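You operate a simulated robot arm through the tools that you are given. There is no shell and no other tool. Be economical: measure what you need, move in short steps, check, and stop when the job is done.

Carry out the task below with a simulated two-armed robot. There is one attempt and no reset: what you move stays moved.

Task
On the top of the black bench, fold the cloth rag in half, so that its two short edges meet.

The check looks at the end state, three seconds after you hand in, the way a careful person would. Anything else that was tipped, shoved, dropped, spilled or broken makes it a failure. Flat cloth is picked up by pressing the open fingertips on it (5 to 10 N) and closing them slowly along it; thin cloth reads only 2 to 8 mm in the jaws.

Robot
Two 7-joint arms with two-finger grippers on one trunk, on a base that drives. Base frame: it is fixed to the floor where the robot stands at the start and does not move with it; the origin is under the middle of the robot, x ahead of it, y to its left, z up; the surface under the hand at the start is at about z = 0.85. Units: m, degrees, N and s.
The left shoulder is at the start at [0.045, 0.161, 1.105], the right one opposite. With the tool pointing down near the work surface each hand reaches from about 0.3 to 0.74 m from the robot's upright axis, wherever it stands, measured 20 degrees to its own side. Places, roughly: top of the black bench [0.5, 0, 0.8]. Payload 2.45 kg a hand.
The TCP of each hand is the grasp point between the finger pads, 0.026 m short of the fingertips. In the tool frame z runs along the fingers and y along their closing line. The gripper opens to 0.096 m. The gripper's body begins 0.069 m behind the TCP.
Orientation is that of the tool frame in the base frame, as [roll, pitch, yaw] about the fixed x, y, z axes, in that order (R = Rz(yaw) Ry(pitch) Rx(roll)). With the fingers straight down and closing along the base's y, the tool's x points along the base's -x, its y along +y and its z along -z.

Tools
- The arms move only by the tool jog_arm. It takes "left_rows", "right_rows" or both (then of equal length, played together; a hand with none holds still); each is a list of rows, each an object (a shift or turn left out is 0, a gripper value left out holds the last) with "jaw": the closure in counts, from 0 (fully open) to 255 (shut); "linear": the shift along the base's x, y, z in units of 30 mm (1.0 is 30 mm), a list of three; "rotation": the turn, a rotation vector about the base's x, y, z in units of 4 degrees (1.0 is 4 degrees), a list of three. In form: [{"jaw": jaw, "linear": [x, y, z], "rotation": [ax, ay, az]}, ...]. A call has 1 to 12 rows; each row shifts and turns the commanded pose from where the row before left it. A call with a number of a shift or a turn outside -1 to 1 is refused whole. Rows are played at 5 a second. More than 0.05 m and 8.6 degrees between two rows, or a gripper value outside its range, and nothing of the call is played. Where a pose cannot be reached the arm comes as near as it can. A force on the tool above 40 N (or 10 N above the force at the start of the call, whichever is more), or a blocked arm, ends the call early, and 0.2 s more pass. Each finger halts on what it meets, pressing with about 21 N; the grip force reading is that of the motor and also rises with nothing between the fingers. The clock runs only during rows and for 0.2 s after the last one: add rows that do not move to give the fingers time. The reply holds the time, the measured pose of the TCP, the force on the tool along the base axes, the opening and the grip force, in the units named above and with some noise, with the torque about the TCP (base axes, N m) and any sound that the robot's microphone picked up.
- Cameras (640 x 400 px; columns grow to the right, rows downward): "scene" is now at [0.1106, 0.0115, 1.5597]; the picture's right is [0.22, -0.98, -0.00], its down [-0.88, -0.20, -0.43] and it looks along [0.42, 0.10, -0.90] (base axes); focal length 277 px, centre (320, 200). "left" rides on the left gripper at [0.082, -0.003, -0.098] in its tool frame; the picture's right is [0.04, 1.00, 0.00], its down [-0.73, 0.03, -0.68] and it looks along [-0.68, 0.03, 0.73] (tool axes); focal length 256 px, centre (320, 200). "right" rides on the right gripper at [0.082, 0.003, -0.098] in its tool frame; the picture's right is [-0.04, 1.00, 0.00], its down [-0.73, -0.03, -0.68] and it looks along [-0.68, -0.03, 0.73] (tool axes); focal length 256 px, centre (320, 200). There is no depth. A picture from a camera that has moved, and an enlarged one, comes with that camera's place and axes in the base frame and with its lens.
- get_image(camera): a new picture of that camera. No time passes.
- lift_body(by): slides the trunk up (or, below 0, down) by that many m; the arms and the scene camera ride with it, the base frame stays. It gives what a move gives, with no picture.
- base_move(legs): drives the robot by 1 to 6 legs, each [ahead, left, turn to the left] in m, m and degrees, along the robot's own axes; the way and the turn of a leg run together, so that a leg with both is an arc; at most 1.5 m and 180 degrees a leg. The arms and the cameras ride along, it lands a little off, and it stops where it bumps. It gives what a move gives.
- turn_head(pan, tilt): turns the head with the scene camera to pan (to the left, within 120 degrees either way) and tilt (down, from -29 to 69), counted from straight ahead of the robot. It gives what a move gives.
- close_up(camera, box): a new picture of the part [left, top, right, bottom] of that camera's present view, enlarged. No time passes.
- finish_job(): hands the job in; it is judged then, once.

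Work in short steps. Places have to be worked out from the pictures, the camera data and where the tool is seen: move nearer, look again, correct. Check each grasp and each placing, and mend what went wrong. You have 120 turns and 100 pictures in all, those below and enlarged ones among them. Open the grippers and draw the arms clear of the work before you hand the job in, unless the task says otherwise; then end with one line.

The tools are called after "Call:" as name(argument=value, ...) on one line, values as JSON. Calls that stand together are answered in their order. jog_arm: Moves the arms, as the interface text tells. Its arguments: {"type":"object","properties":{"left_rows":{"type":"array"},"right_rows":{"type":"array"}},"required":[]} The other tools are called the same way: lift_body (by) slides the trunk up or down; base_move (legs) drives the base; turn_head (pan, tilt) turns the head that bears the scene camera; get_image (camera) takes a picture; close_up (camera, box) takes an enlarged picture of a part of a camera's view; finish_job () hands the job in.

At the start:

```text
time: 0.0
left_eef_pos: [0.4403, 0.1027, 1.0694]
left_tcp_rot: [-179.9, -0.3, 179.9]
left_wrist_force: [0.0, -0.2, -0.5]
left_ft_torque: [0.01, 0.04, 0.0]
left_finger_gap: 0.0961
left_finger_force: 0.0
right_eef_pos: [0.3259, -0.2019, 1.039]
right_tcp_rot: [180.0, 0.0, -179.9]
right_wrist_force: [0.3, -0.5, -0.4]
right_ft_torque: [0.03, 0.04, -0.03]
right_finger_gap: 0.0963
right_finger_force: 0.0
trunk travel left (down, up): [-0.275, 0.292]
robot x, y, heading: [-0.0001, -0.0009, -0.0]
head pan, tilt: [12.7, 64.3]
```

scene: 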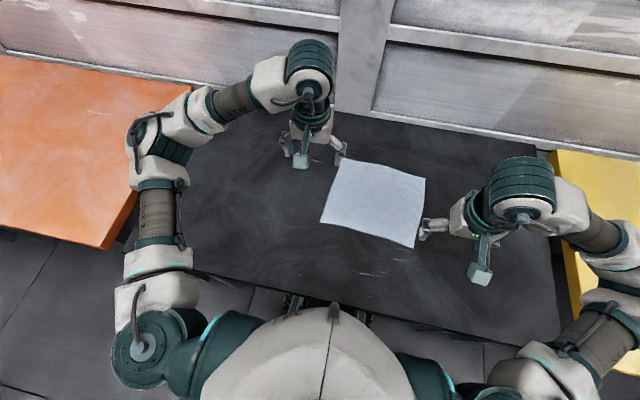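
right: 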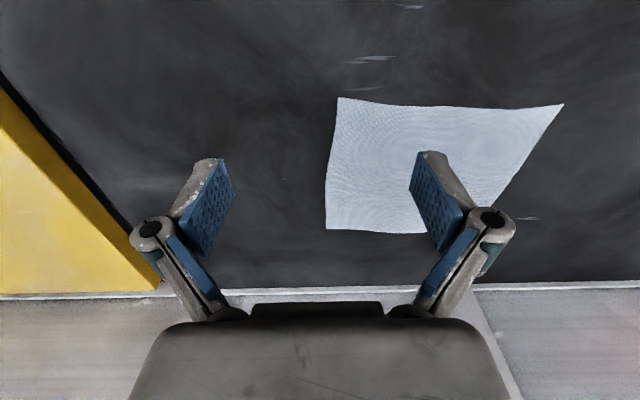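
left: 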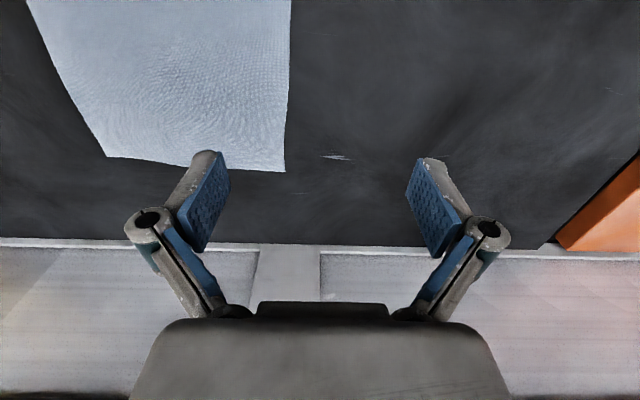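

The cloth's corners work out to about A(0.597, 0.053), B(0.581, -0.20), C(0.36, -0.183) and D(0.377, 0.075), so the short edges are the left (AD) and right (BC) ones. I plan to take the left edge with the right hand at the far corner and the left hand at the near one, then carry it over to the right edge. First I bring the hands to the right x.

Call:
jog_arm(right_rows=[{"linear": [0.94, 0, 0]}, {"linear": [0.94, 0, 0]}, {"linear": [0.94, 0, 0]}, {"linear": [0.94, 0, 0]}, {"linear": [0.94, 0, 0]}, {"linear": [0.94, 0, 0]}, {"linear": [0.94, 0, 0]}, {"linear": [0.94, 0, 0]}, {"linear": [0.94, 0, 0]}], left_rows=[{"linear": [-0.19, 0, 0]}, {"linear": [-0.19, 0, 0]}, {"linear": [-0.19, 0, 0]}, {"linear": [-0.19, 0, 0]}, {"linear": [-0.19, 0, 0]}, {"linear": [-0.19, 0, 0]}, {"linear": [-0.19, 0, 0]}, {"linear": [-0.19, 0, 0]}, {"linear": [-0.19, 0, 0]}])

```text
time: 2.0
left_eef_pos: [0.3871, 0.1025, 1.0711]
left_tcp_rot: [179.9, 0.1, 180.0]
left_wrist_force: [0.2, 0.2, 0.1]
left_ft_torque: [0.03, -0.01, 0.02]
left_finger_gap: 0.0959
left_finger_force: 0.1
right_eef_pos: [0.5773, -0.1997, 1.0408]
right_tcp_rot: [179.9, 0.1, 180.0]
right_wrist_force: [0.4, 0.1, 0.5]
right_ft_torque: [-0.01, 0.0, 0.0]
right_finger_gap: 0.096
right_finger_force: 0.1
trunk travel left (down, up): [-0.275, 0.292]
robot x, y, heading: [-0.0007, 0.0038, -0.3]
head pan, tilt: [12.7, 64.3]
```

Both hands are at their x. Now I bring them over the left edge, still high, and look.

Call:
jog_arm(right_rows=[{"linear": [0, 0.9, 0]}, {"linear": [0, 0.9, 0]}, {"linear": [0, 0.9, 0]}, {"linear": [0, 0.9, 0]}, {"linear": [0, 0.9, 0]}, {"linear": [0, 0.9, 0]}, {"linear": [0, 0.9, -0.5]}, {"linear": [0, 0.9, -0.5]}, {"linear": [0, 0.8, -0.5]}], left_rows=[{"linear": [0, -0.1, -0.3]}, {"linear": [0, -0.1, -0.3]}, {"linear": [0, -0.1, -0.3]}, {"linear": [0, -0.1, -0.3]}, {"linear": [0, -0.1, -0.3]}, {"linear": [0, -0.1, -0.3]}, {"linear": [0, -0.1, -0.3]}, {"linear": [0, -0.1, -0.3]}, {"linear": [0, -0.1, -0.3]}])

Call:
get_image(camera="scene")

Call:
get_image(camera="left")

Call:
get_image(camera="right")

```text
time: 4.0
left_eef_pos: [0.387, 0.0775, 0.9884]
left_tcp_rot: [-179.9, 0.1, 179.9]
left_wrist_force: [-0.7, -0.2, 0.7]
left_ft_torque: [-0.02, 0.0, -0.01]
left_finger_gap: 0.096
left_finger_force: 0.1
right_eef_pos: [0.577, 0.0422, 0.9954]
right_tcp_rot: [-179.8, 0.0, -180.0]
right_wrist_force: [-0.5, 0.0, 0.2]
right_ft_torque: [-0.04, -0.02, 0.01]
right_finger_gap: 0.096
right_finger_force: 0.0
trunk travel left (down, up): [-0.275, 0.292]
robot x, y, heading: [0.0002, -0.0004, -0.0]
head pan, tilt: [12.7, 64.3]
```

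```text
96 pictures are left
camera scene: at [0.1123, 0.0158, 1.5595], right [0.22, -0.98, 0.0], down [-0.88, -0.2, -0.43], along [0.42, 0.09, -0.9], focal length 277 px, centre (320, 200)
```

scene: 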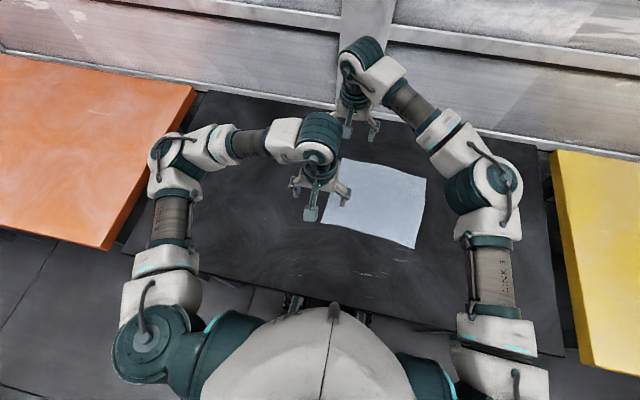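

```text
95 pictures are left
camera left: at [0.3057, 0.0759, 1.0867], right [-0.04, 1.0, 0.0], down [0.73, 0.03, 0.68], along [0.68, 0.02, -0.73], focal length 256 px, centre (320, 200)
```

left: 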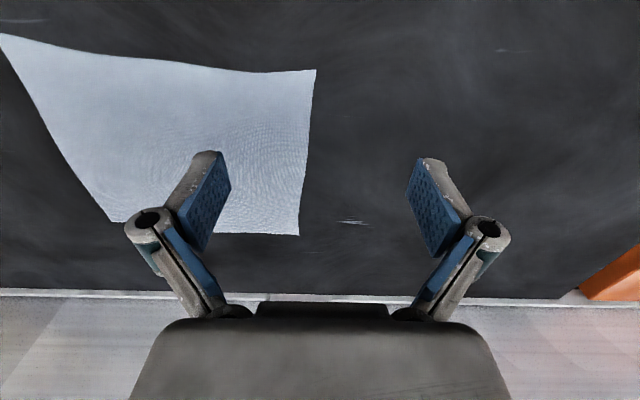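

```text
94 pictures are left
camera right: at [0.4956, 0.0458, 1.0937], right [0.04, 1.0, 0.0], down [0.73, -0.03, 0.68], along [0.68, -0.03, -0.73], focal length 256 px, centre (320, 200)
```

right: 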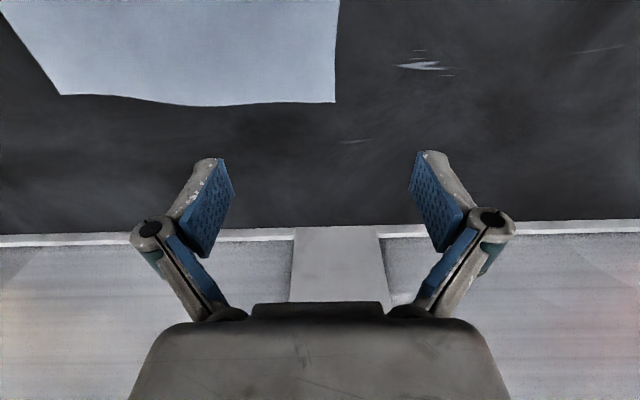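

Three views agree on a surface near z = 0.85, and the left edge runs from D(0.374, 0.0735) to A(0.596, 0.055). I set small openings of about 24 mm straddling just inside that edge and descend to about 2 cm above the bench.

Call:
jog_arm(right_rows=[{"jaw": 191, "linear": [0, 0, -0.67]}, {"linear": [0, 0, -0.67]}, {"linear": [0, 0, -0.67]}, {"linear": [0, 0, -0.67]}, {"linear": [0, 0, -0.67]}, {}], left_rows=[{"jaw": 191, "linear": [0, -0.137, -0.62]}, {"linear": [0, -0.137, -0.62]}, {"linear": [0, -0.137, -0.62]}, {"linear": [0, -0.137, -0.62]}, {"linear": [0, -0.137, -0.62]}, {}])

Call:
get_image(camera="left")

Call:
get_image(camera="right")

```text
time: 5.4
left_eef_pos: [0.3853, 0.0573, 0.8972]
left_tcp_rot: [-179.9, 0.1, -180.0]
left_wrist_force: [-0.3, -0.4, 0.0]
left_ft_torque: [0.0, -0.02, 0.01]
left_finger_gap: 0.0242
left_finger_force: 0.1
right_eef_pos: [0.5764, 0.0397, 0.8965]
right_tcp_rot: [-179.9, 0.2, -180.0]
right_wrist_force: [0.0, -0.4, -0.1]
right_ft_torque: [0.0, 0.01, 0.0]
right_finger_gap: 0.024
right_finger_force: 0.1
trunk travel left (down, up): [-0.275, 0.292]
robot x, y, heading: [-0.0018, 0.0017, 0.1]
head pan, tilt: [12.7, 64.3]
```

```text
93 pictures are left
camera left: at [0.3042, 0.0548, 0.9941], right [-0.04, 1.0, 0.0], down [0.73, 0.03, 0.68], along [0.68, 0.03, -0.73], focal length 256 px, centre (320, 200)
```

left: 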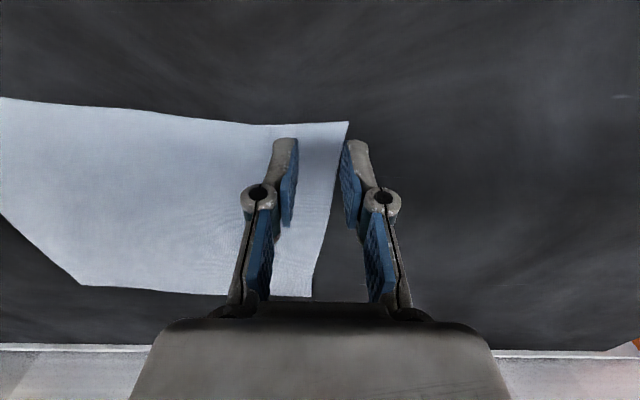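

```text
92 pictures are left
camera right: at [0.4945, 0.044, 0.994], right [0.04, 1.0, 0.0], down [0.73, -0.03, 0.68], along [0.68, -0.03, -0.73], focal length 256 px, centre (320, 200)
```

right: 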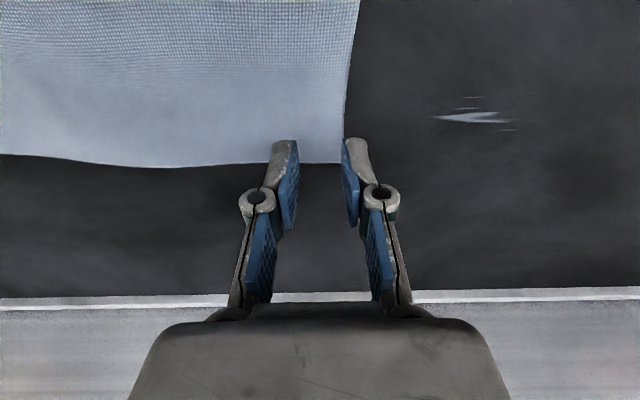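

Corners confirmed at D(0.374, 0.075) and A(0.596, 0.054), and both hands are centred about 15 mm inside the edge. I go down gently towards contact.

Call:
jog_arm(right_rows=[{"linear": [0, 0, -0.15]}, {"linear": [0, 0, -0.15]}, {"linear": [0, 0, -0.15]}, {"linear": [0, 0, -0.1]}, {}], left_rows=[{"linear": [0, 0, -0.15]}, {"linear": [0, 0, -0.15]}, {"linear": [0, 0, -0.15]}, {"linear": [0, 0, -0.1]}, {}])

```text
time: 6.6
left_eef_pos: [0.385, 0.0556, 0.8805]
left_tcp_rot: [-179.8, 0.0, -180.0]
left_wrist_force: [0.7, 0.7, -0.6]
left_ft_torque: [0.0, 0.01, 0.0]
left_finger_gap: 0.024
left_finger_force: 0.1
right_eef_pos: [0.5761, 0.0404, 0.8789]
right_tcp_rot: [-179.9, 0.2, -180.0]
right_wrist_force: [1.0, -0.3, 0.8]
right_ft_torque: [-0.01, 0.03, -0.01]
right_finger_gap: 0.0238
right_finger_force: 0.0
trunk travel left (down, up): [-0.275, 0.292]
robot x, y, heading: [0.0001, 0.0006, 0.1]
head pan, tilt: [12.7, 64.3]
```

No contact yet, so I continue in 1 mm rows.

Call:
jog_arm(right_rows=[{"linear": [0, 0, -0.04]}, {"linear": [0, 0, -0.04]}, {"linear": [0, 0, -0.04]}, {}], left_rows=[{"linear": [0, 0.03, -0.04]}, {"linear": [0, 0.03, -0.04]}, {"linear": [0, 0.03, -0.04]}, {}])

```text
time: 7.6
left_eef_pos: [0.3839, 0.0586, 0.8776]
left_tcp_rot: [-179.9, 0.4, 179.9]
left_wrist_force: [1.4, -0.9, 2.4]
left_ft_torque: [-0.07, 0.0, -0.02]
left_finger_gap: 0.024
left_finger_force: 0.1
right_eef_pos: [0.5774, 0.0398, 0.8758]
right_tcp_rot: [179.9, 0.3, 180.0]
right_wrist_force: [-1.1, -1.4, 17.7]
right_ft_torque: [-0.21, 0.04, 0.01]
right_finger_gap: 0.0237
right_finger_force: 5.9
trunk travel left (down, up): [-0.275, 0.292]
robot x, y, heading: [-0.0052, 0.0056, 0.2]
head pan, tilt: [12.7, 64.3]
```

The right hand is in contact a bit hard (17.7 N) and the left is barely touching (2.4 N). I even them out to 5–10 N.

Call:
jog_arm(right_rows=[{"linear": [0, 0, 0.025]}, {}], left_rows=[{"linear": [0, 0, -0.015]}, {}])

```text
time: 8.2
left_eef_pos: [0.385, 0.0579, 0.8771]
left_tcp_rot: [-180.0, 0.4, 180.0]
left_wrist_force: [0.2, 0.4, 16.5]
left_ft_torque: [-0.17, 0.03, 0.0]
left_finger_gap: 0.0215
left_finger_force: 0.1
right_eef_pos: [0.5753, 0.0393, 0.8775]
right_tcp_rot: [-180.0, 0.2, -180.0]
right_wrist_force: [0.9, 0.0, 9.7]
right_ft_torque: [-0.06, 0.03, 0.02]
right_finger_gap: 0.0242
right_finger_force: 0.0
trunk travel left (down, up): [-0.275, 0.292]
robot x, y, heading: [-0.0023, -0.0, 0.2]
head pan, tilt: [12.7, 64.3]
```

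Right is at 9.7 N and left at 16.5 N, so I ease the left up slightly and close both slowly.

Call:
jog_arm(right_rows=[{}, {"jaw": 198}, {"jaw": 205}, {"jaw": 212}, {"jaw": 219}, {"jaw": 226}], left_rows=[{"linear": [0, 0, 0.013]}, {"jaw": 198}, {"jaw": 205}, {"jaw": 212}, {"jaw": 219}, {"jaw": 226}])

Call:
close_up(camera="left", box=[200, 80, 440, 230])

Call:
close_up(camera="right", box=[200, 80, 440, 230])

```text
time: 9.6
left_eef_pos: [0.3849, 0.059, 0.8773]
left_tcp_rot: [-179.9, 0.2, 180.0]
left_wrist_force: [0.7, 0.0, 9.3]
left_ft_torque: [-0.04, -0.01, -0.02]
left_finger_gap: 0.0093
left_finger_force: 0.1
right_eef_pos: [0.5765, 0.0396, 0.8761]
right_tcp_rot: [-179.9, 0.2, -180.0]
right_wrist_force: [-0.8, -0.5, 7.7]
right_ft_torque: [0.0, -0.01, 0.0]
right_finger_gap: 0.0109
right_finger_force: 0.1
trunk travel left (down, up): [-0.275, 0.292]
robot x, y, heading: [0.0015, -0.0007, -0.0]
head pan, tilt: [12.7, 64.3]
```

```text
2.67 times, centred on (320, 155) of left
camera zoom: at [0.3041, 0.0561, 0.9733], right [-0.04, 1.0, 0.0], down [0.73, 0.03, 0.68], along [0.68, 0.03, -0.73], focal length 683 px, centre (320, 320)
```

zoom: 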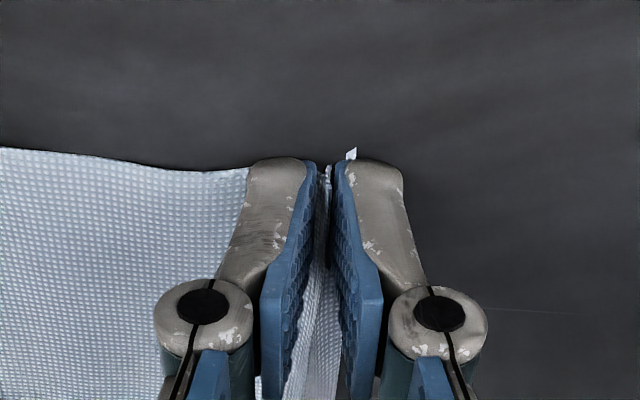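

```text
2.67 times, centred on (320, 155) of right
camera zoom: at [0.4939, 0.0432, 0.9748], right [0.04, 1.0, 0.0], down [0.73, -0.03, 0.68], along [0.68, -0.03, -0.73], focal length 683 px, centre (320, 320)
```

zoom: 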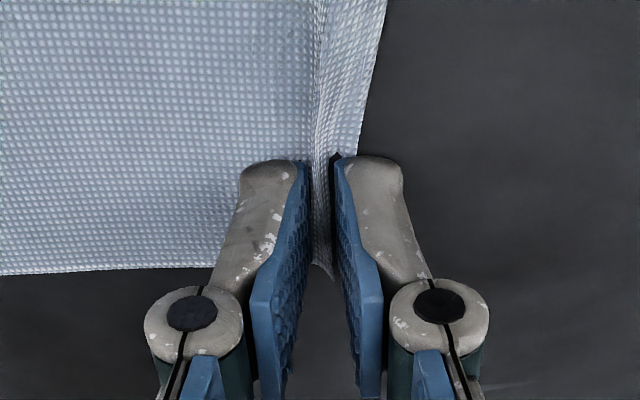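

A ridge is forming between the fingers on both sides, with only a few mm of cloth beyond them. I close fully.

Call:
jog_arm(right_rows=[{"jaw": 233}, {"jaw": 240}, {"jaw": 247}, {"jaw": 255}, {}, {}], left_rows=[{"jaw": 233}, {"jaw": 240}, {"jaw": 247}, {"jaw": 255}, {}, {}])

Call:
close_up(camera="left", box=[200, 80, 440, 230])

Call:
close_up(camera="right", box=[200, 80, 440, 230])

```text
time: 11.0
left_eef_pos: [0.3854, 0.0582, 0.8767]
left_tcp_rot: [-179.8, 0.2, -180.0]
left_wrist_force: [1.1, -0.3, 7.3]
left_ft_torque: [-0.04, -0.04, 0.04]
left_finger_gap: 0.0028
left_finger_force: 19.2
right_eef_pos: [0.5764, 0.0392, 0.8764]
right_tcp_rot: [-179.9, 0.2, -180.0]
right_wrist_force: [-0.7, 0.4, 16.3]
right_ft_torque: [0.1, -0.04, 0.02]
right_finger_gap: 0.0017
right_finger_force: 22.7
trunk travel left (down, up): [-0.275, 0.292]
robot x, y, heading: [-0.0017, -0.001, 0.1]
head pan, tilt: [12.7, 64.3]
```

```text
2.67 times, centred on (320, 155) of left
camera zoom: at [0.3041, 0.0562, 0.9733], right [-0.04, 1.0, 0.0], down [0.73, 0.03, 0.68], along [0.68, 0.03, -0.73], focal length 683 px, centre (320, 320)
```

zoom: 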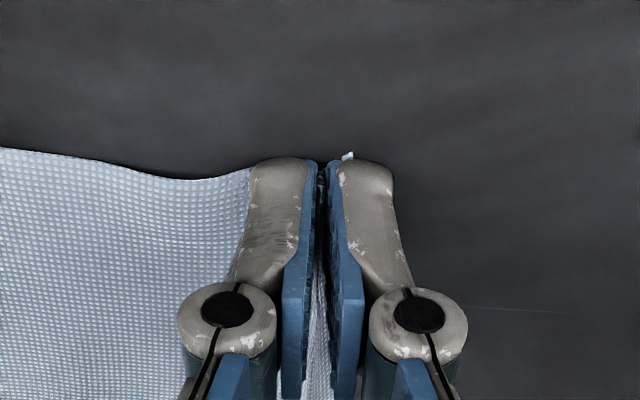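

```text
2.67 times, centred on (320, 155) of right
camera zoom: at [0.4939, 0.0433, 0.9747], right [0.04, 1.0, 0.0], down [0.73, -0.03, 0.68], along [0.68, -0.03, -0.73], focal length 683 px, centre (320, 320)
```

zoom: 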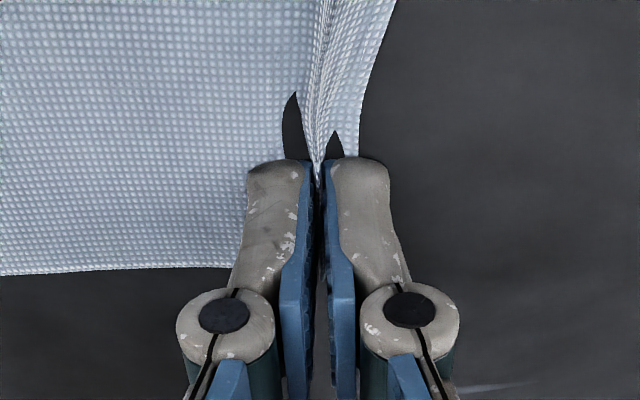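

Gaps read 2.8 and 1.7 mm. I lift both by 3 cm, moving slightly right so the cloth isn't dragged, and see whether it comes along.

Call:
jog_arm(right_rows=[{"linear": [0, -0.1, 0.33]}, {"linear": [0, -0.1, 0.33]}, {"linear": [0, -0.1, 0.34]}, {}], left_rows=[{"linear": [0, -0.1, 0.33]}, {"linear": [0, -0.1, 0.33]}, {"linear": [0, -0.1, 0.34]}, {}])

Call:
get_image(camera="left")

Call:
get_image(camera="right")

Call:
get_image(camera="scene")

```text
time: 12.0
left_eef_pos: [0.3863, 0.0494, 0.9066]
left_tcp_rot: [-179.9, 0.0, -180.0]
left_wrist_force: [-0.3, 0.5, 0.6]
left_ft_torque: [-0.05, 0.03, 0.0]
left_finger_gap: 0.0031
left_finger_force: 19.2
right_eef_pos: [0.5777, 0.0308, 0.9058]
right_tcp_rot: [-179.9, 0.1, -180.0]
right_wrist_force: [0.6, 0.2, 0.5]
right_ft_torque: [0.03, -0.02, -0.01]
right_finger_gap: 0.0012
right_finger_force: 20.9
trunk travel left (down, up): [-0.275, 0.292]
robot x, y, heading: [0.0033, 0.0039, 0.0]
head pan, tilt: [12.7, 64.3]
```

```text
87 pictures are left
camera left: at [0.3051, 0.0474, 1.0035], right [-0.04, 1.0, 0.0], down [0.73, 0.03, 0.68], along [0.68, 0.03, -0.73], focal length 256 px, centre (320, 200)
```

left: 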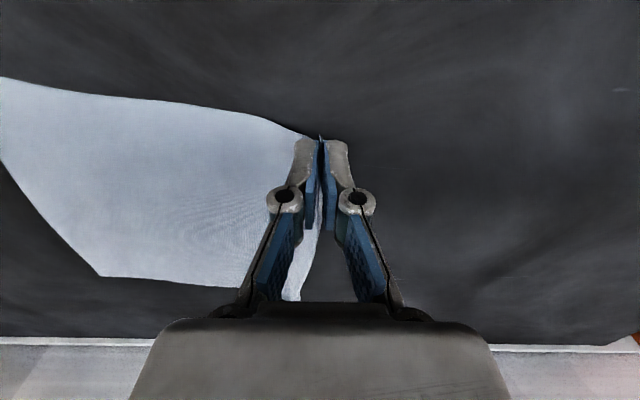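

```text
86 pictures are left
camera right: at [0.4946, 0.0339, 1.0044], right [0.04, 1.0, 0.0], down [0.73, -0.03, 0.68], along [0.68, -0.03, -0.73], focal length 256 px, centre (320, 200)
```

right: 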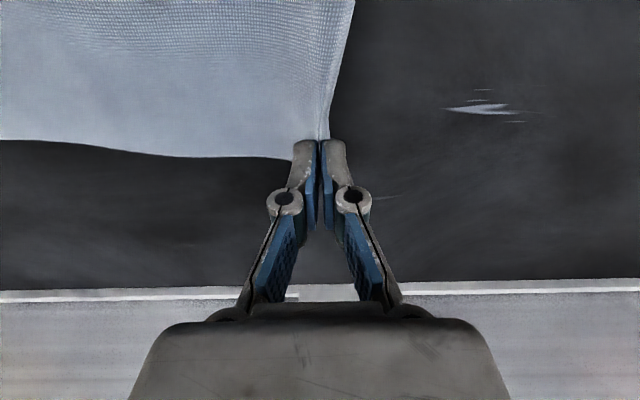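

```text
85 pictures are left
camera scene: at [0.1118, 0.0138, 1.5595], right [0.22, -0.98, 0.0], down [-0.88, -0.2, -0.43], along [0.42, 0.09, -0.9], focal length 277 px, centre (320, 200)
```

scene: 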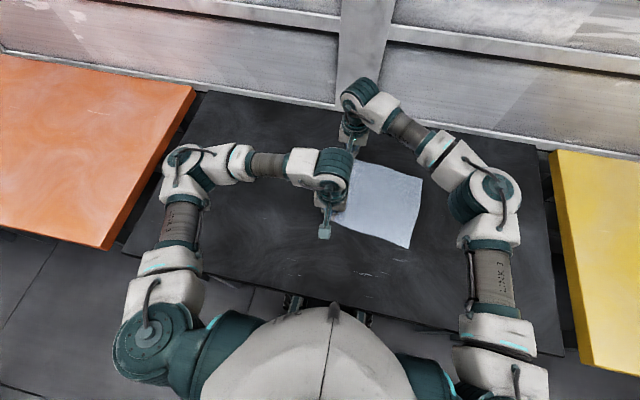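

Both hold the cloth, whose right edge now lies at about B(0.577, -0.192), C(0.357, -0.175), which puts the hinge line near y = -0.05. I carry the edge up along the first half of an arc slowly and begin tilting both hands.

Call:
jog_arm(right_rows=[{"linear": [-0.022, -0.266, 0.416]}, {"linear": [-0.022, -0.267, 0.416]}, {"linear": [-0.022, -0.3, 0.333]}, {"linear": [-0.022, -0.3, 0.333]}, {"linear": [-0.022, -0.366, 0.283]}, {"linear": [-0.022, -0.366, 0.283]}, {"linear": [-0.022, -0.445, 0.166], "rotation": [0.47, 0, 0]}, {"linear": [-0.022, -0.445, 0.166], "rotation": [0.47, 0, 0]}, {"linear": [-0.022, -0.478, 0.033], "rotation": [0.47, 0, 0]}, {"linear": [-0.022, -0.478, 0.033], "rotation": [0.47, 0, 0]}], left_rows=[{"linear": [-0.022, -0.266, 0.416]}, {"linear": [-0.022, -0.267, 0.416]}, {"linear": [-0.022, -0.3, 0.333]}, {"linear": [-0.022, -0.3, 0.333]}, {"linear": [-0.022, -0.366, 0.283]}, {"linear": [-0.022, -0.366, 0.283]}, {"linear": [-0.022, -0.445, 0.166], "rotation": [0.47, 0, 0]}, {"linear": [-0.022, -0.445, 0.166], "rotation": [0.47, 0, 0]}, {"linear": [-0.022, -0.478, 0.033], "rotation": [0.47, 0, 0]}, {"linear": [-0.022, -0.478, 0.033], "rotation": [0.47, 0, 0]}])

Call:
get_image(camera="scene")

Call:
get_image(camera="left")

Call:
get_image(camera="right")

```text
time: 14.2
left_eef_pos: [0.3767, -0.0641, 0.9801]
left_tcp_rot: [172.3, 0.2, 180.0]
left_wrist_force: [-0.7, 0.4, 0.8]
left_ft_torque: [-0.01, 0.0, 0.0]
left_finger_gap: 0.0033
left_finger_force: 18.9
right_eef_pos: [0.5702, -0.0838, 0.9803]
right_tcp_rot: [172.3, 0.1, 180.0]
right_wrist_force: [0.2, -0.5, 1.3]
right_ft_torque: [0.05, 0.0, -0.02]
right_finger_gap: 0.0014
right_finger_force: 21.7
trunk travel left (down, up): [-0.275, 0.292]
robot x, y, heading: [-0.001, 0.0018, 0.2]
head pan, tilt: [12.7, 64.3]
```

```text
84 pictures are left
camera scene: at [0.1114, 0.0078, 1.5596], right [0.22, -0.98, 0.0], down [-0.88, -0.2, -0.43], along [0.42, 0.1, -0.9], focal length 277 px, centre (320, 200)
```

scene: 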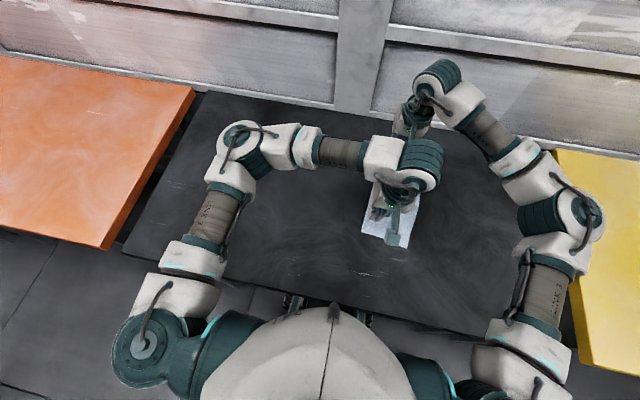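

```text
83 pictures are left
camera left: at [0.2971, -0.08, 1.0758], right [-0.04, 0.99, 0.13], down [0.73, -0.06, 0.68], along [0.68, 0.13, -0.72], focal length 256 px, centre (320, 200)
```

left: 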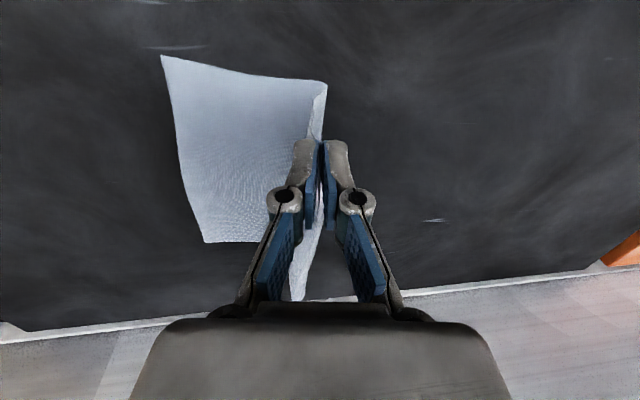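

```text
82 pictures are left
camera right: at [0.4871, -0.0928, 1.078], right [0.04, 0.99, 0.13], down [0.73, -0.12, 0.67], along [0.68, 0.07, -0.73], focal length 256 px, centre (320, 200)
```

right: 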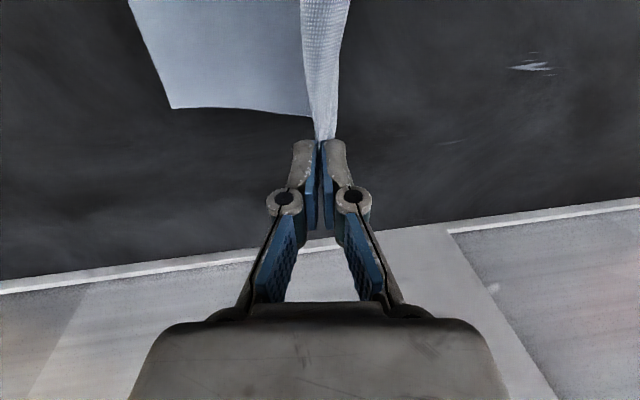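

The fold is going well, with the lower half undisturbed: C(0.353, -0.168), B(0.574, -0.192). I carry on down the second half of the arc, shortened by 1 cm to allow for the cloth bunched in the jaws.

Call:
jog_arm(right_rows=[{"linear": [-0.022, -0.418, -0.122], "rotation": [0.47, 0, 0]}, {"linear": [-0.022, -0.418, -0.122], "rotation": [0.47, 0, 0]}, {"linear": [-0.022, -0.388, -0.257], "rotation": [0.47, 0, 0]}, {"linear": [-0.022, -0.388, -0.257], "rotation": [0.47, 0, 0]}, {"linear": [-0.022, -0.328, -0.342], "rotation": [0.47, 0, 0]}, {"linear": [-0.022, -0.328, -0.342], "rotation": [0.47, 0, 0]}, {"linear": [-0.022, -0.267, -0.327], "rotation": [0.47, 0, 0]}, {"linear": [-0.022, -0.267, -0.327], "rotation": [0.47, 0, 0]}, {"linear": [-0.022, -0.175, -0.262], "rotation": [0.47, 0, 0]}, {"linear": [-0.022, -0.175, -0.262], "rotation": [0.47, 0, 0]}, {"linear": [-0.022, -0.115, -0.23], "rotation": [0.47, 0, 0]}], left_rows=[{"linear": [-0.022, -0.418, -0.122], "rotation": [0.47, 0, 0]}, {"linear": [-0.022, -0.418, -0.122], "rotation": [0.47, 0, 0]}, {"linear": [-0.022, -0.388, -0.257], "rotation": [0.47, 0, 0]}, {"linear": [-0.022, -0.388, -0.257], "rotation": [0.47, 0, 0]}, {"linear": [-0.022, -0.328, -0.342], "rotation": [0.47, 0, 0]}, {"linear": [-0.022, -0.328, -0.342], "rotation": [0.47, 0, 0]}, {"linear": [-0.022, -0.267, -0.327], "rotation": [0.47, 0, 0]}, {"linear": [-0.022, -0.267, -0.327], "rotation": [0.47, 0, 0]}, {"linear": [-0.022, -0.175, -0.262], "rotation": [0.47, 0, 0]}, {"linear": [-0.022, -0.175, -0.262], "rotation": [0.47, 0, 0]}, {"linear": [-0.022, -0.115, -0.23], "rotation": [0.47, 0, 0]}])

Call:
get_image(camera="left")

Call:
get_image(camera="right")

Call:
get_image(camera="scene")

```text
time: 16.6
left_eef_pos: [0.3705, -0.1537, 0.8934]
left_tcp_rot: [151.9, 0.1, -180.0]
left_wrist_force: [0.2, -0.1, 0.7]
left_ft_torque: [0.0, 0.02, 0.01]
left_finger_gap: 0.002
left_finger_force: 23.2
left hand out of reach, approached as far as the arm can: row 11
right_eef_pos: [0.5611, -0.1819, 0.894]
right_tcp_rot: [151.7, 0.2, 179.9]
right_wrist_force: [0.3, -1.1, 0.7]
right_ft_torque: [-0.05, -0.02, 0.01]
right_finger_gap: 0.0015
right_finger_force: 21.4
trunk travel left (down, up): [-0.275, 0.292]
robot x, y, heading: [-0.002, 0.0023, 0.1]
head pan, tilt: [12.7, 64.3]
```

```text
81 pictures are left
camera left: at [0.2899, -0.2018, 0.9777], right [-0.04, 0.88, 0.47], down [0.73, -0.3, 0.61], along [0.68, 0.37, -0.63], focal length 256 px, centre (320, 200)
```

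left: 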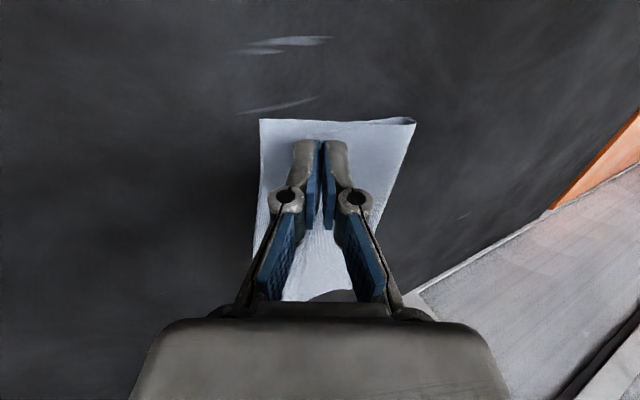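

```text
80 pictures are left
camera right: at [0.4795, -0.2239, 0.9817], right [0.04, 0.88, 0.47], down [0.73, -0.35, 0.58], along [0.68, 0.32, -0.66], focal length 256 px, centre (320, 200)
```

right: 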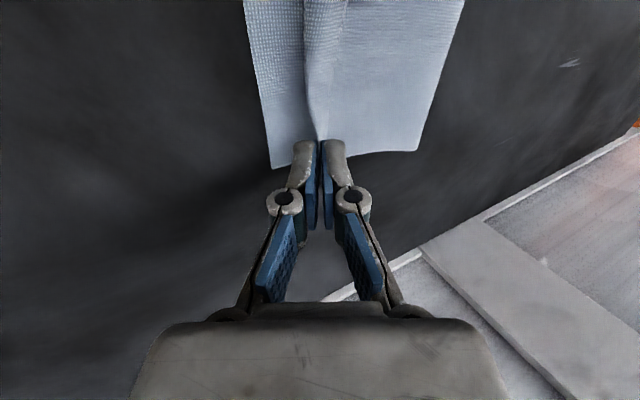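

```text
79 pictures are left
camera scene: at [0.1118, 0.0067, 1.5596], right [0.22, -0.98, 0.0], down [-0.88, -0.2, -0.43], along [0.42, 0.1, -0.9], focal length 277 px, centre (320, 200)
```

scene: 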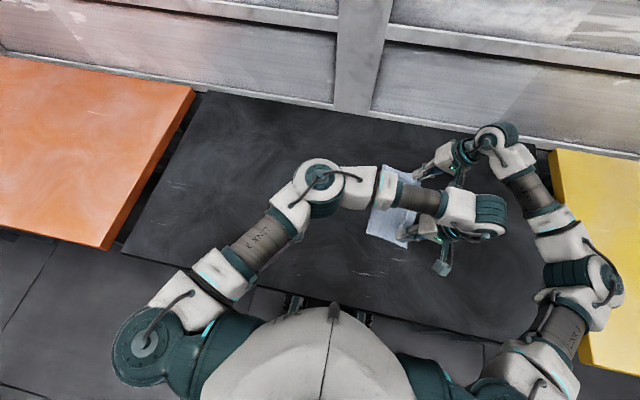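

Both layers line up nicely, but the left hand stopped about 8 mm short because of its tilt. I reduce its tilt by 10° and lower both hands nearly to the cloth.

Call:
jog_arm(right_rows=[{"linear": [0, -0.05, -0.1]}, {"linear": [0, -0.05, -0.1]}, {"linear": [0, 0, -0.1]}, {"linear": [0, 0, -0.05]}, {}], left_rows=[{"rotation": [-0.85, 0, 0]}, {"rotation": [-0.85, 0, 0]}, {"linear": [0, 0, -0.15], "rotation": [-0.8, 0, 0]}, {"linear": [0, 0, -0.2]}, {}])

Call:
get_image(camera="left")

Call:
get_image(camera="right")

```text
time: 17.8
left_eef_pos: [0.3697, -0.154, 0.8835]
left_tcp_rot: [161.8, 0.0, 179.9]
left_wrist_force: [0.7, -0.6, 0.7]
left_ft_torque: [0.06, -0.02, -0.04]
left_finger_gap: 0.0016
left_finger_force: 23.4
right_eef_pos: [0.5622, -0.1824, 0.8845]
right_tcp_rot: [151.7, 0.0, 179.9]
right_wrist_force: [-0.5, 0.1, 1.6]
right_ft_torque: [-0.05, -0.04, -0.01]
right_finger_gap: 0.0013
right_finger_force: 20.6
trunk travel left (down, up): [-0.275, 0.292]
robot x, y, heading: [0.0014, -0.0007, -0.1]
head pan, tilt: [12.7, 64.3]
```

```text
78 pictures are left
camera left: at [0.2893, -0.1863, 0.9755], right [-0.04, 0.95, 0.31], down [0.73, -0.19, 0.66], along [0.68, 0.25, -0.69], focal length 256 px, centre (320, 200)
```

left: 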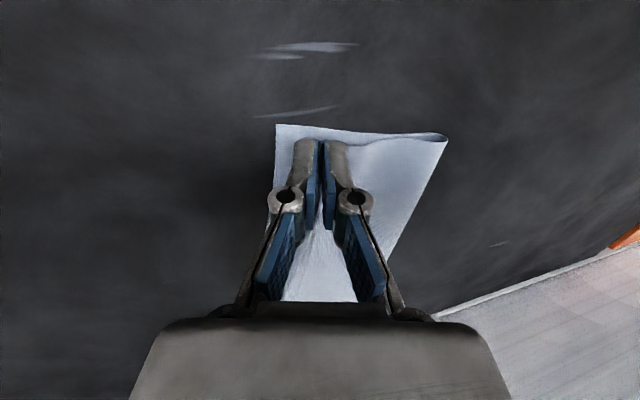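

```text
77 pictures are left
camera right: at [0.4796, -0.2261, 0.9721], right [0.04, 0.88, 0.47], down [0.73, -0.35, 0.59], along [0.68, 0.32, -0.66], focal length 256 px, centre (320, 200)
```

right: 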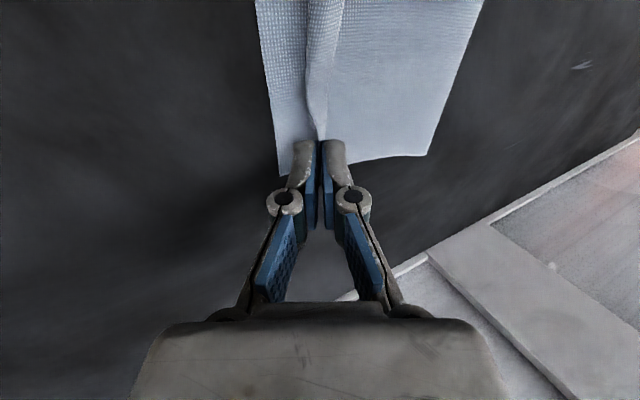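

The fold line sits at about y = -0.045, as intended. I nudge the left hand 8 mm and the right 4 mm further right and lower to light contact.

Call:
jog_arm(right_rows=[{"linear": [0, -0.07, -0.07]}, {"linear": [0, -0.07, -0.07]}, {"linear": [0, 0, -0.06]}, {}], left_rows=[{"linear": [0, -0.13, -0.05]}, {"linear": [0, -0.13, -0.05]}, {"linear": [0, 0, -0.04]}, {}])

```text
time: 18.8
left_eef_pos: [0.3699, -0.1611, 0.8802]
left_tcp_rot: [161.8, 0.1, 179.9]
left_wrist_force: [0.0, 0.1, 1.3]
left_ft_torque: [-0.02, 0.01, 0.06]
left_finger_gap: 0.0016
left_finger_force: 22.9
right_eef_pos: [0.5619, -0.1877, 0.8771]
right_tcp_rot: [151.7, 0.1, 180.0]
right_wrist_force: [-0.5, 0.1, 1.6]
right_ft_torque: [-0.02, 0.0, 0.0]
right_finger_gap: 0.0015
right_finger_force: 19.0
trunk travel left (down, up): [-0.275, 0.292]
robot x, y, heading: [0.0002, 0.0003, 0.1]
head pan, tilt: [12.7, 64.3]
```

Tips are at the cloth. I open a little while rising slightly so the lower finger doesn't dig in.

Call:
jog_arm(right_rows=[{"jaw": 240}, {"jaw": 225, "linear": [0, 0, 0.1]}, {"jaw": 210, "linear": [0, 0, 0.1]}, {"jaw": 200, "linear": [0, 0, 0.1]}, {}], left_rows=[{"jaw": 240}, {"jaw": 225, "linear": [0, 0, 0.06]}, {"jaw": 210, "linear": [0, 0, 0.1]}, {"jaw": 200, "linear": [0, 0, 0.1]}, {}])

Call:
get_image(camera="left")

Call:
get_image(camera="right")

```text
time: 20.0
left_eef_pos: [0.3707, -0.16, 0.8866]
left_tcp_rot: [161.7, 0.1, 180.0]
left_wrist_force: [-0.2, -0.5, -0.1]
left_ft_torque: [-0.02, 0.01, 0.0]
left_finger_gap: 0.021
left_finger_force: 0.1
right_eef_pos: [0.562, -0.1862, 0.8872]
right_tcp_rot: [151.7, 0.1, 179.9]
right_wrist_force: [0.3, -0.2, 0.2]
right_ft_torque: [0.01, 0.0, -0.03]
right_finger_gap: 0.0206
right_finger_force: 0.0
trunk travel left (down, up): [-0.275, 0.292]
robot x, y, heading: [0.0026, -0.0019, -0.3]
head pan, tilt: [12.7, 64.3]
```

```text
76 pictures are left
camera left: at [0.2896, -0.1934, 0.9784], right [-0.04, 0.95, 0.31], down [0.73, -0.19, 0.66], along [0.68, 0.25, -0.69], focal length 256 px, centre (320, 200)
```

left: 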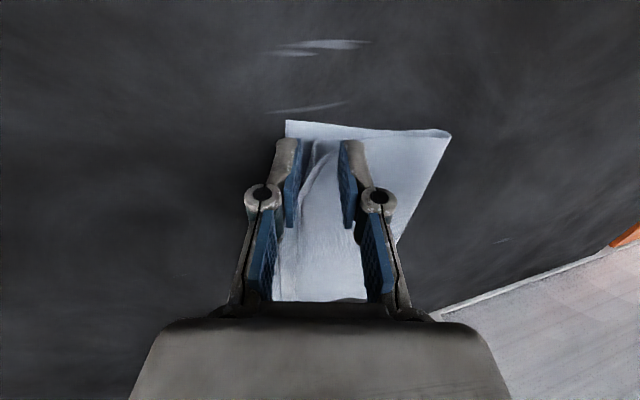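

```text
75 pictures are left
camera right: at [0.4795, -0.2305, 0.9751], right [0.04, 0.88, 0.47], down [0.73, -0.35, 0.59], along [0.68, 0.32, -0.66], focal length 256 px, centre (320, 200)
```

right: 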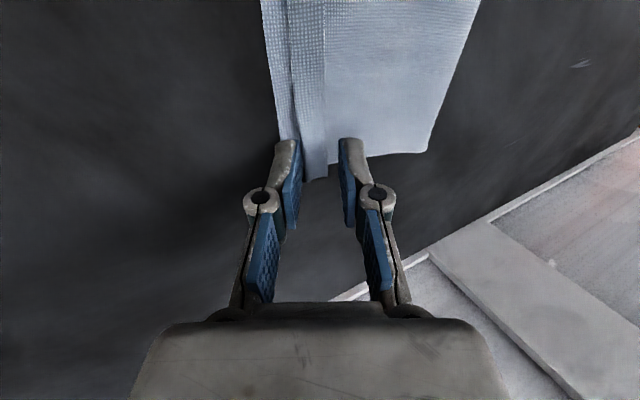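

Released, but a small curl at the edge remains to be judged. I raise both hands straight up, clear them of the cloth, and look.

Call:
jog_arm(right_rows=[{"linear": [0, -0.1, 0.6]}, {"linear": [0, -0.1, 0.7]}, {"linear": [0, -0.2, 0.7], "rotation": [-1, 0, 0]}, {"linear": [0, -0.2, 0.7], "rotation": [-1, 0, 0]}, {"linear": [0, -0.5, 0.5], "rotation": [-1, 0, 0]}, {"linear": [0, -0.5, 0], "rotation": [-1, 0, 0]}, {"linear": [0, -0.5, 0], "rotation": [-1, 0, 0]}, {"linear": [0, -0.5, 0], "rotation": [-1, 0, 0]}, {"linear": [0, -0.5, 0], "rotation": [-1, 0, 0]}], left_rows=[{"linear": [0, 0, 0.6]}, {"linear": [0, 0, 0.7]}, {"linear": [0, 0.3, 0.7], "rotation": [-1, 0, 0]}, {"linear": [0, 0.9, 0.7], "rotation": [-1, 0, 0]}, {"linear": [0, 0.9, 0.5], "rotation": [-1, 0, 0]}, {"linear": [0, 1, 0], "rotation": [-1, 0, 0]}, {"linear": [0, 1, 0], "rotation": [-0.57, 0, 0]}, {"linear": [0, 1, 0]}, {"linear": [0, 1, 0]}])

Call:
get_image(camera="scene")

Call:
get_image(camera="left")

Call:
get_image(camera="right")

```text
time: 22.0
left_eef_pos: [0.3697, 0.0257, 0.9833]
left_tcp_rot: [-179.9, 0.1, -179.9]
left_wrist_force: [0.0, -0.5, -0.1]
left_ft_torque: [-0.02, 0.01, 0.02]
left_finger_gap: 0.021
left_finger_force: 0.1
right_eef_pos: [0.5623, -0.2796, 0.9839]
right_tcp_rot: [180.0, 0.1, -180.0]
right_wrist_force: [-0.8, 0.1, 0.0]
right_ft_torque: [0.0, 0.03, 0.01]
right_finger_gap: 0.0205
right_finger_force: 0.1
trunk travel left (down, up): [-0.275, 0.292]
robot x, y, heading: [-0.0014, 0.0001, 0.1]
head pan, tilt: [12.7, 64.3]
```

```text
74 pictures are left
camera scene: at [0.1113, 0.0125, 1.5596], right [0.22, -0.98, 0.0], down [-0.88, -0.2, -0.43], along [0.42, 0.1, -0.9], focal length 277 px, centre (320, 200)
```

scene: 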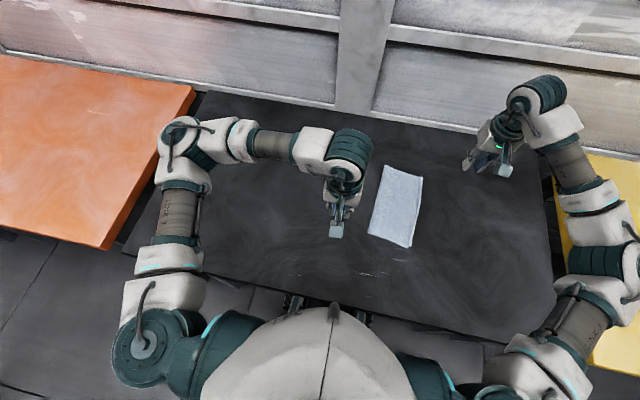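

```text
73 pictures are left
camera left: at [0.2882, 0.0224, 1.0798], right [-0.04, 1.0, 0.0], down [0.73, 0.03, 0.68], along [0.68, 0.03, -0.73], focal length 256 px, centre (320, 200)
```

left: 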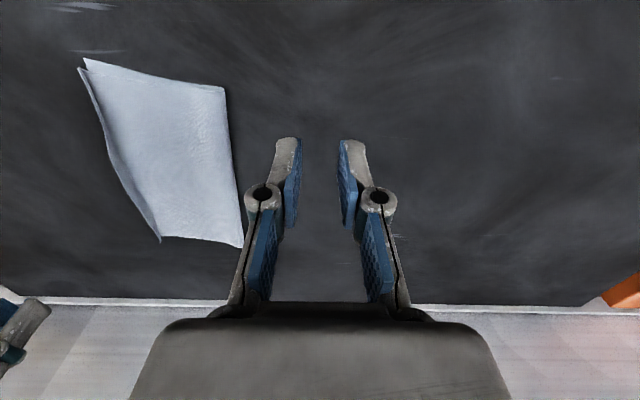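

```text
72 pictures are left
camera right: at [0.4802, -0.2761, 1.0824], right [0.04, 1.0, 0.0], down [0.73, -0.03, 0.68], along [0.68, -0.03, -0.73], focal length 256 px, centre (320, 200)
```

right: 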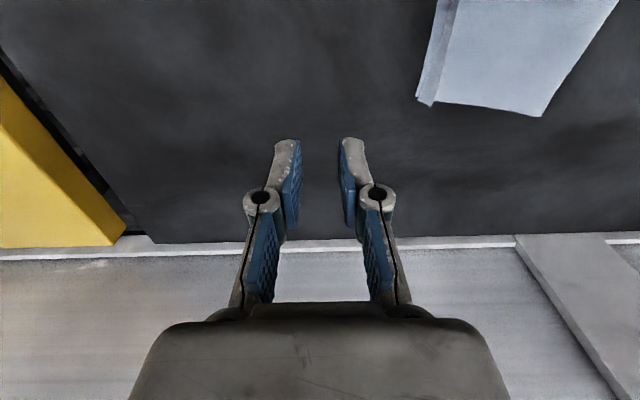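

It folded very well. I zoom in on the right-hand edge to see whether the edges meet.

Call:
close_up(camera="left", box=[60, 40, 270, 260])

Call:
close_up(camera="scene", box=[350, 155, 440, 255])

Call:
close_up(camera="right", box=[400, 0, 640, 140])

```text
1.82 times, centred on (165, 150) of left
camera zoom: at [0.2882, 0.0224, 1.0798], right [-0.04, 1.0, 0.0], down [0.73, 0.03, 0.68], along [0.68, 0.03, -0.73], focal length 465 px, centre (602, 291)
```

zoom: 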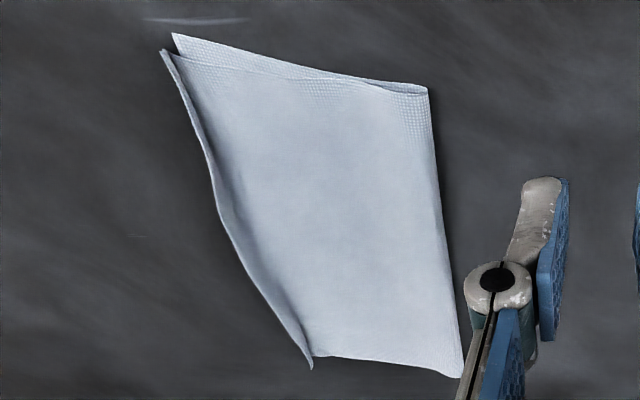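

```text
4.00 times, centred on (395, 205) of scene
camera zoom: at [0.1113, 0.0125, 1.5596], right [0.22, -0.98, 0.0], down [-0.88, -0.2, -0.43], along [0.42, 0.1, -0.9], focal length 1106 px, centre (20, 180)
```

zoom: 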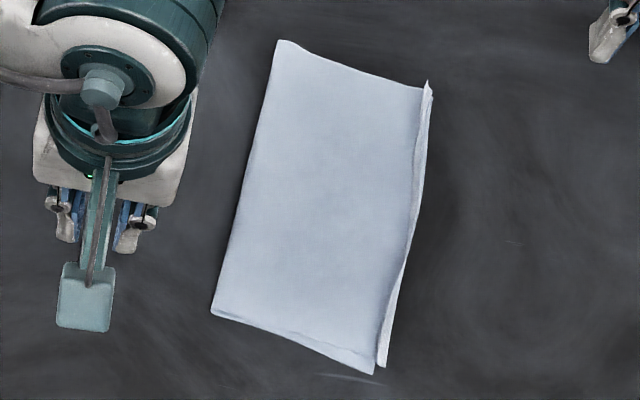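

```text
2.67 times, centred on (520, 70) of right
camera zoom: at [0.4802, -0.2761, 1.0824], right [0.04, 1.0, 0.0], down [0.73, -0.03, 0.68], along [0.68, -0.03, -0.73], focal length 683 px, centre (-213, 547)
```

zoom: 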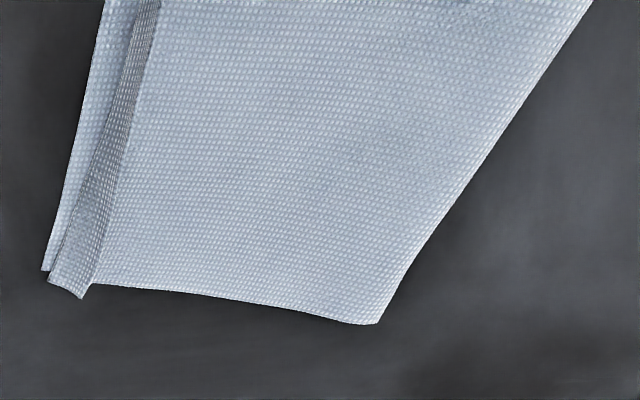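

The upper layer's edge seems to carry a curled rim about 1 cm wide. I move the right hand back for a better look at it.

Call:
jog_arm(right_rows=[{"linear": [-0.9, 0, 0]}, {"linear": [-0.9, 0, 0]}, {"linear": [-0.9, 0, 0]}, {"linear": [-0.9, 0, 0]}, {"linear": [-0.9, 0, 0]}])

Call:
close_up(camera="right", box=[340, 0, 640, 250])

```text
time: 23.2
left_eef_pos: [0.368, 0.0238, 0.983]
left_tcp_rot: [180.0, 0.2, -180.0]
left_wrist_force: [-0.9, -0.5, 1.0]
left_ft_torque: [-0.01, 0.01, 0.01]
left_finger_gap: 0.0205
left_finger_force: 0.1
right_eef_pos: [0.4253, -0.2803, 0.9842]
right_tcp_rot: [179.8, 0.2, 180.0]
right_wrist_force: [-0.7, -0.7, 0.4]
right_ft_torque: [-0.01, 0.0, 0.0]
right_finger_gap: 0.0209
right_finger_force: 0.1
trunk travel left (down, up): [-0.275, 0.292]
robot x, y, heading: [0.0018, -0.0012, -0.2]
head pan, tilt: [12.7, 64.3]
```

```text
1.60 times, centred on (490, 125) of right
camera zoom: at [0.3432, -0.2774, 1.0821], right [0.04, 1.0, 0.0], down [0.73, -0.03, 0.68], along [0.68, -0.02, -0.73], focal length 410 px, centre (48, 320)
```

zoom: 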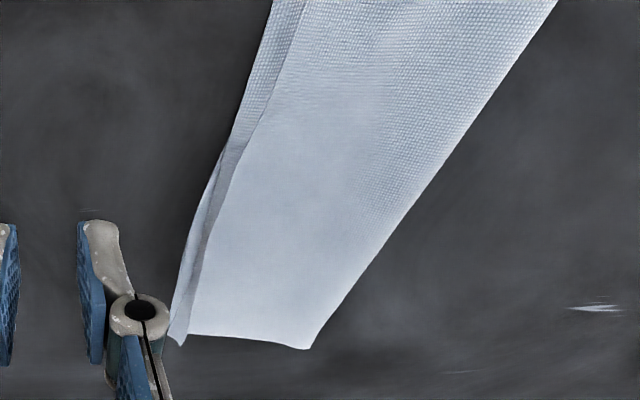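

The upper edge lies within about 5–10 mm of the lower one but stands up as a small rim. I'll close the right fingers and sweep them rightward just above the cloth to lay the rim down; first I go above the cloth at the near corner.

Call:
jog_arm(right_rows=[{"jaw": 255, "linear": [-0.28, 0.81, 0]}, {"linear": [-0.28, 0.81, 0]}, {"linear": [-0.28, 0.81, 0]}, {"linear": [-0.28, 0.81, 0]}, {"linear": [-0.28, 0.81, 0]}, {"linear": [-0.28, 0.81, 0]}, {"linear": [0, 0, -0.8]}, {"linear": [0, 0, -0.8]}, {"linear": [0, 0, -0.8]}, {"linear": [0, 0, -0.6]}], left_rows=[{"linear": [0, 1, 0]}, {"linear": [0, 1, 0]}, {"linear": [0, 1, 0]}, {"linear": [0, 0.5, 0]}, {}, {}, {}, {}, {}, {}])

Call:
get_image(camera="right")

```text
time: 25.4
left_eef_pos: [0.3707, 0.1287, 0.9843]
left_tcp_rot: [-179.9, 0.0, -180.0]
left_wrist_force: [-0.8, -0.7, 0.5]
left_ft_torque: [-0.01, -0.01, -0.01]
left_finger_gap: 0.0208
left_finger_force: 0.0
right_eef_pos: [0.3768, -0.1342, 0.8935]
right_tcp_rot: [179.9, 0.2, 179.9]
right_wrist_force: [0.1, 0.4, 0.6]
right_ft_torque: [-0.03, 0.01, 0.0]
right_finger_gap: 0.0
right_finger_force: 20.5
trunk travel left (down, up): [-0.275, 0.292]
robot x, y, heading: [0.0005, -0.0004, 0.0]
head pan, tilt: [12.7, 64.3]
```

```text
67 pictures are left
camera right: at [0.2938, -0.1303, 0.9915], right [0.04, 1.0, 0.0], down [0.73, -0.03, 0.68], along [0.68, -0.02, -0.73], focal length 256 px, centre (320, 200)
```

right: 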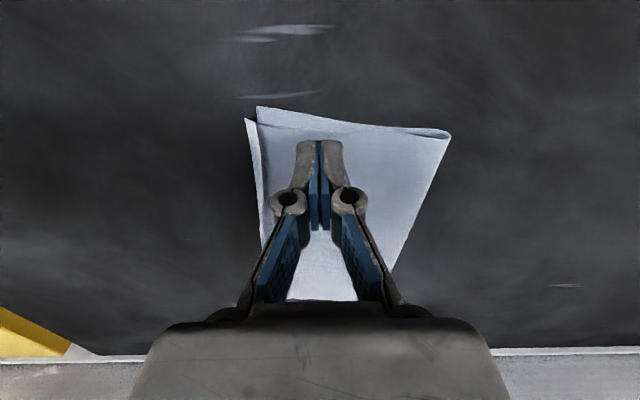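

I zoom on this corner to tell the layers apart.

Call:
close_up(camera="right", box=[220, 80, 340, 220])

```text
2.86 times, centred on (280, 150) of right
camera zoom: at [0.2938, -0.1303, 0.9915], right [0.04, 1.0, 0.0], down [0.73, -0.03, 0.68], along [0.68, -0.02, -0.73], focal length 731 px, centre (434, 343)
```

zoom: 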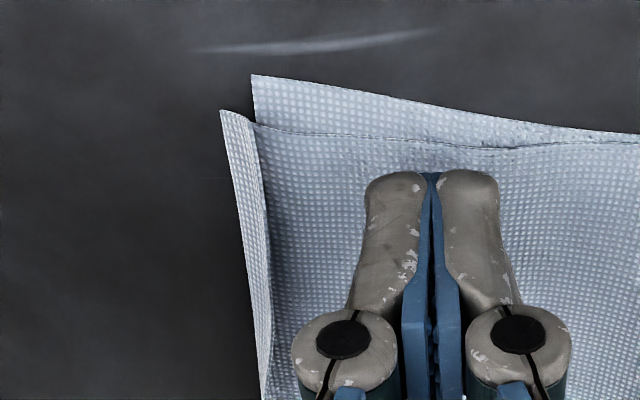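

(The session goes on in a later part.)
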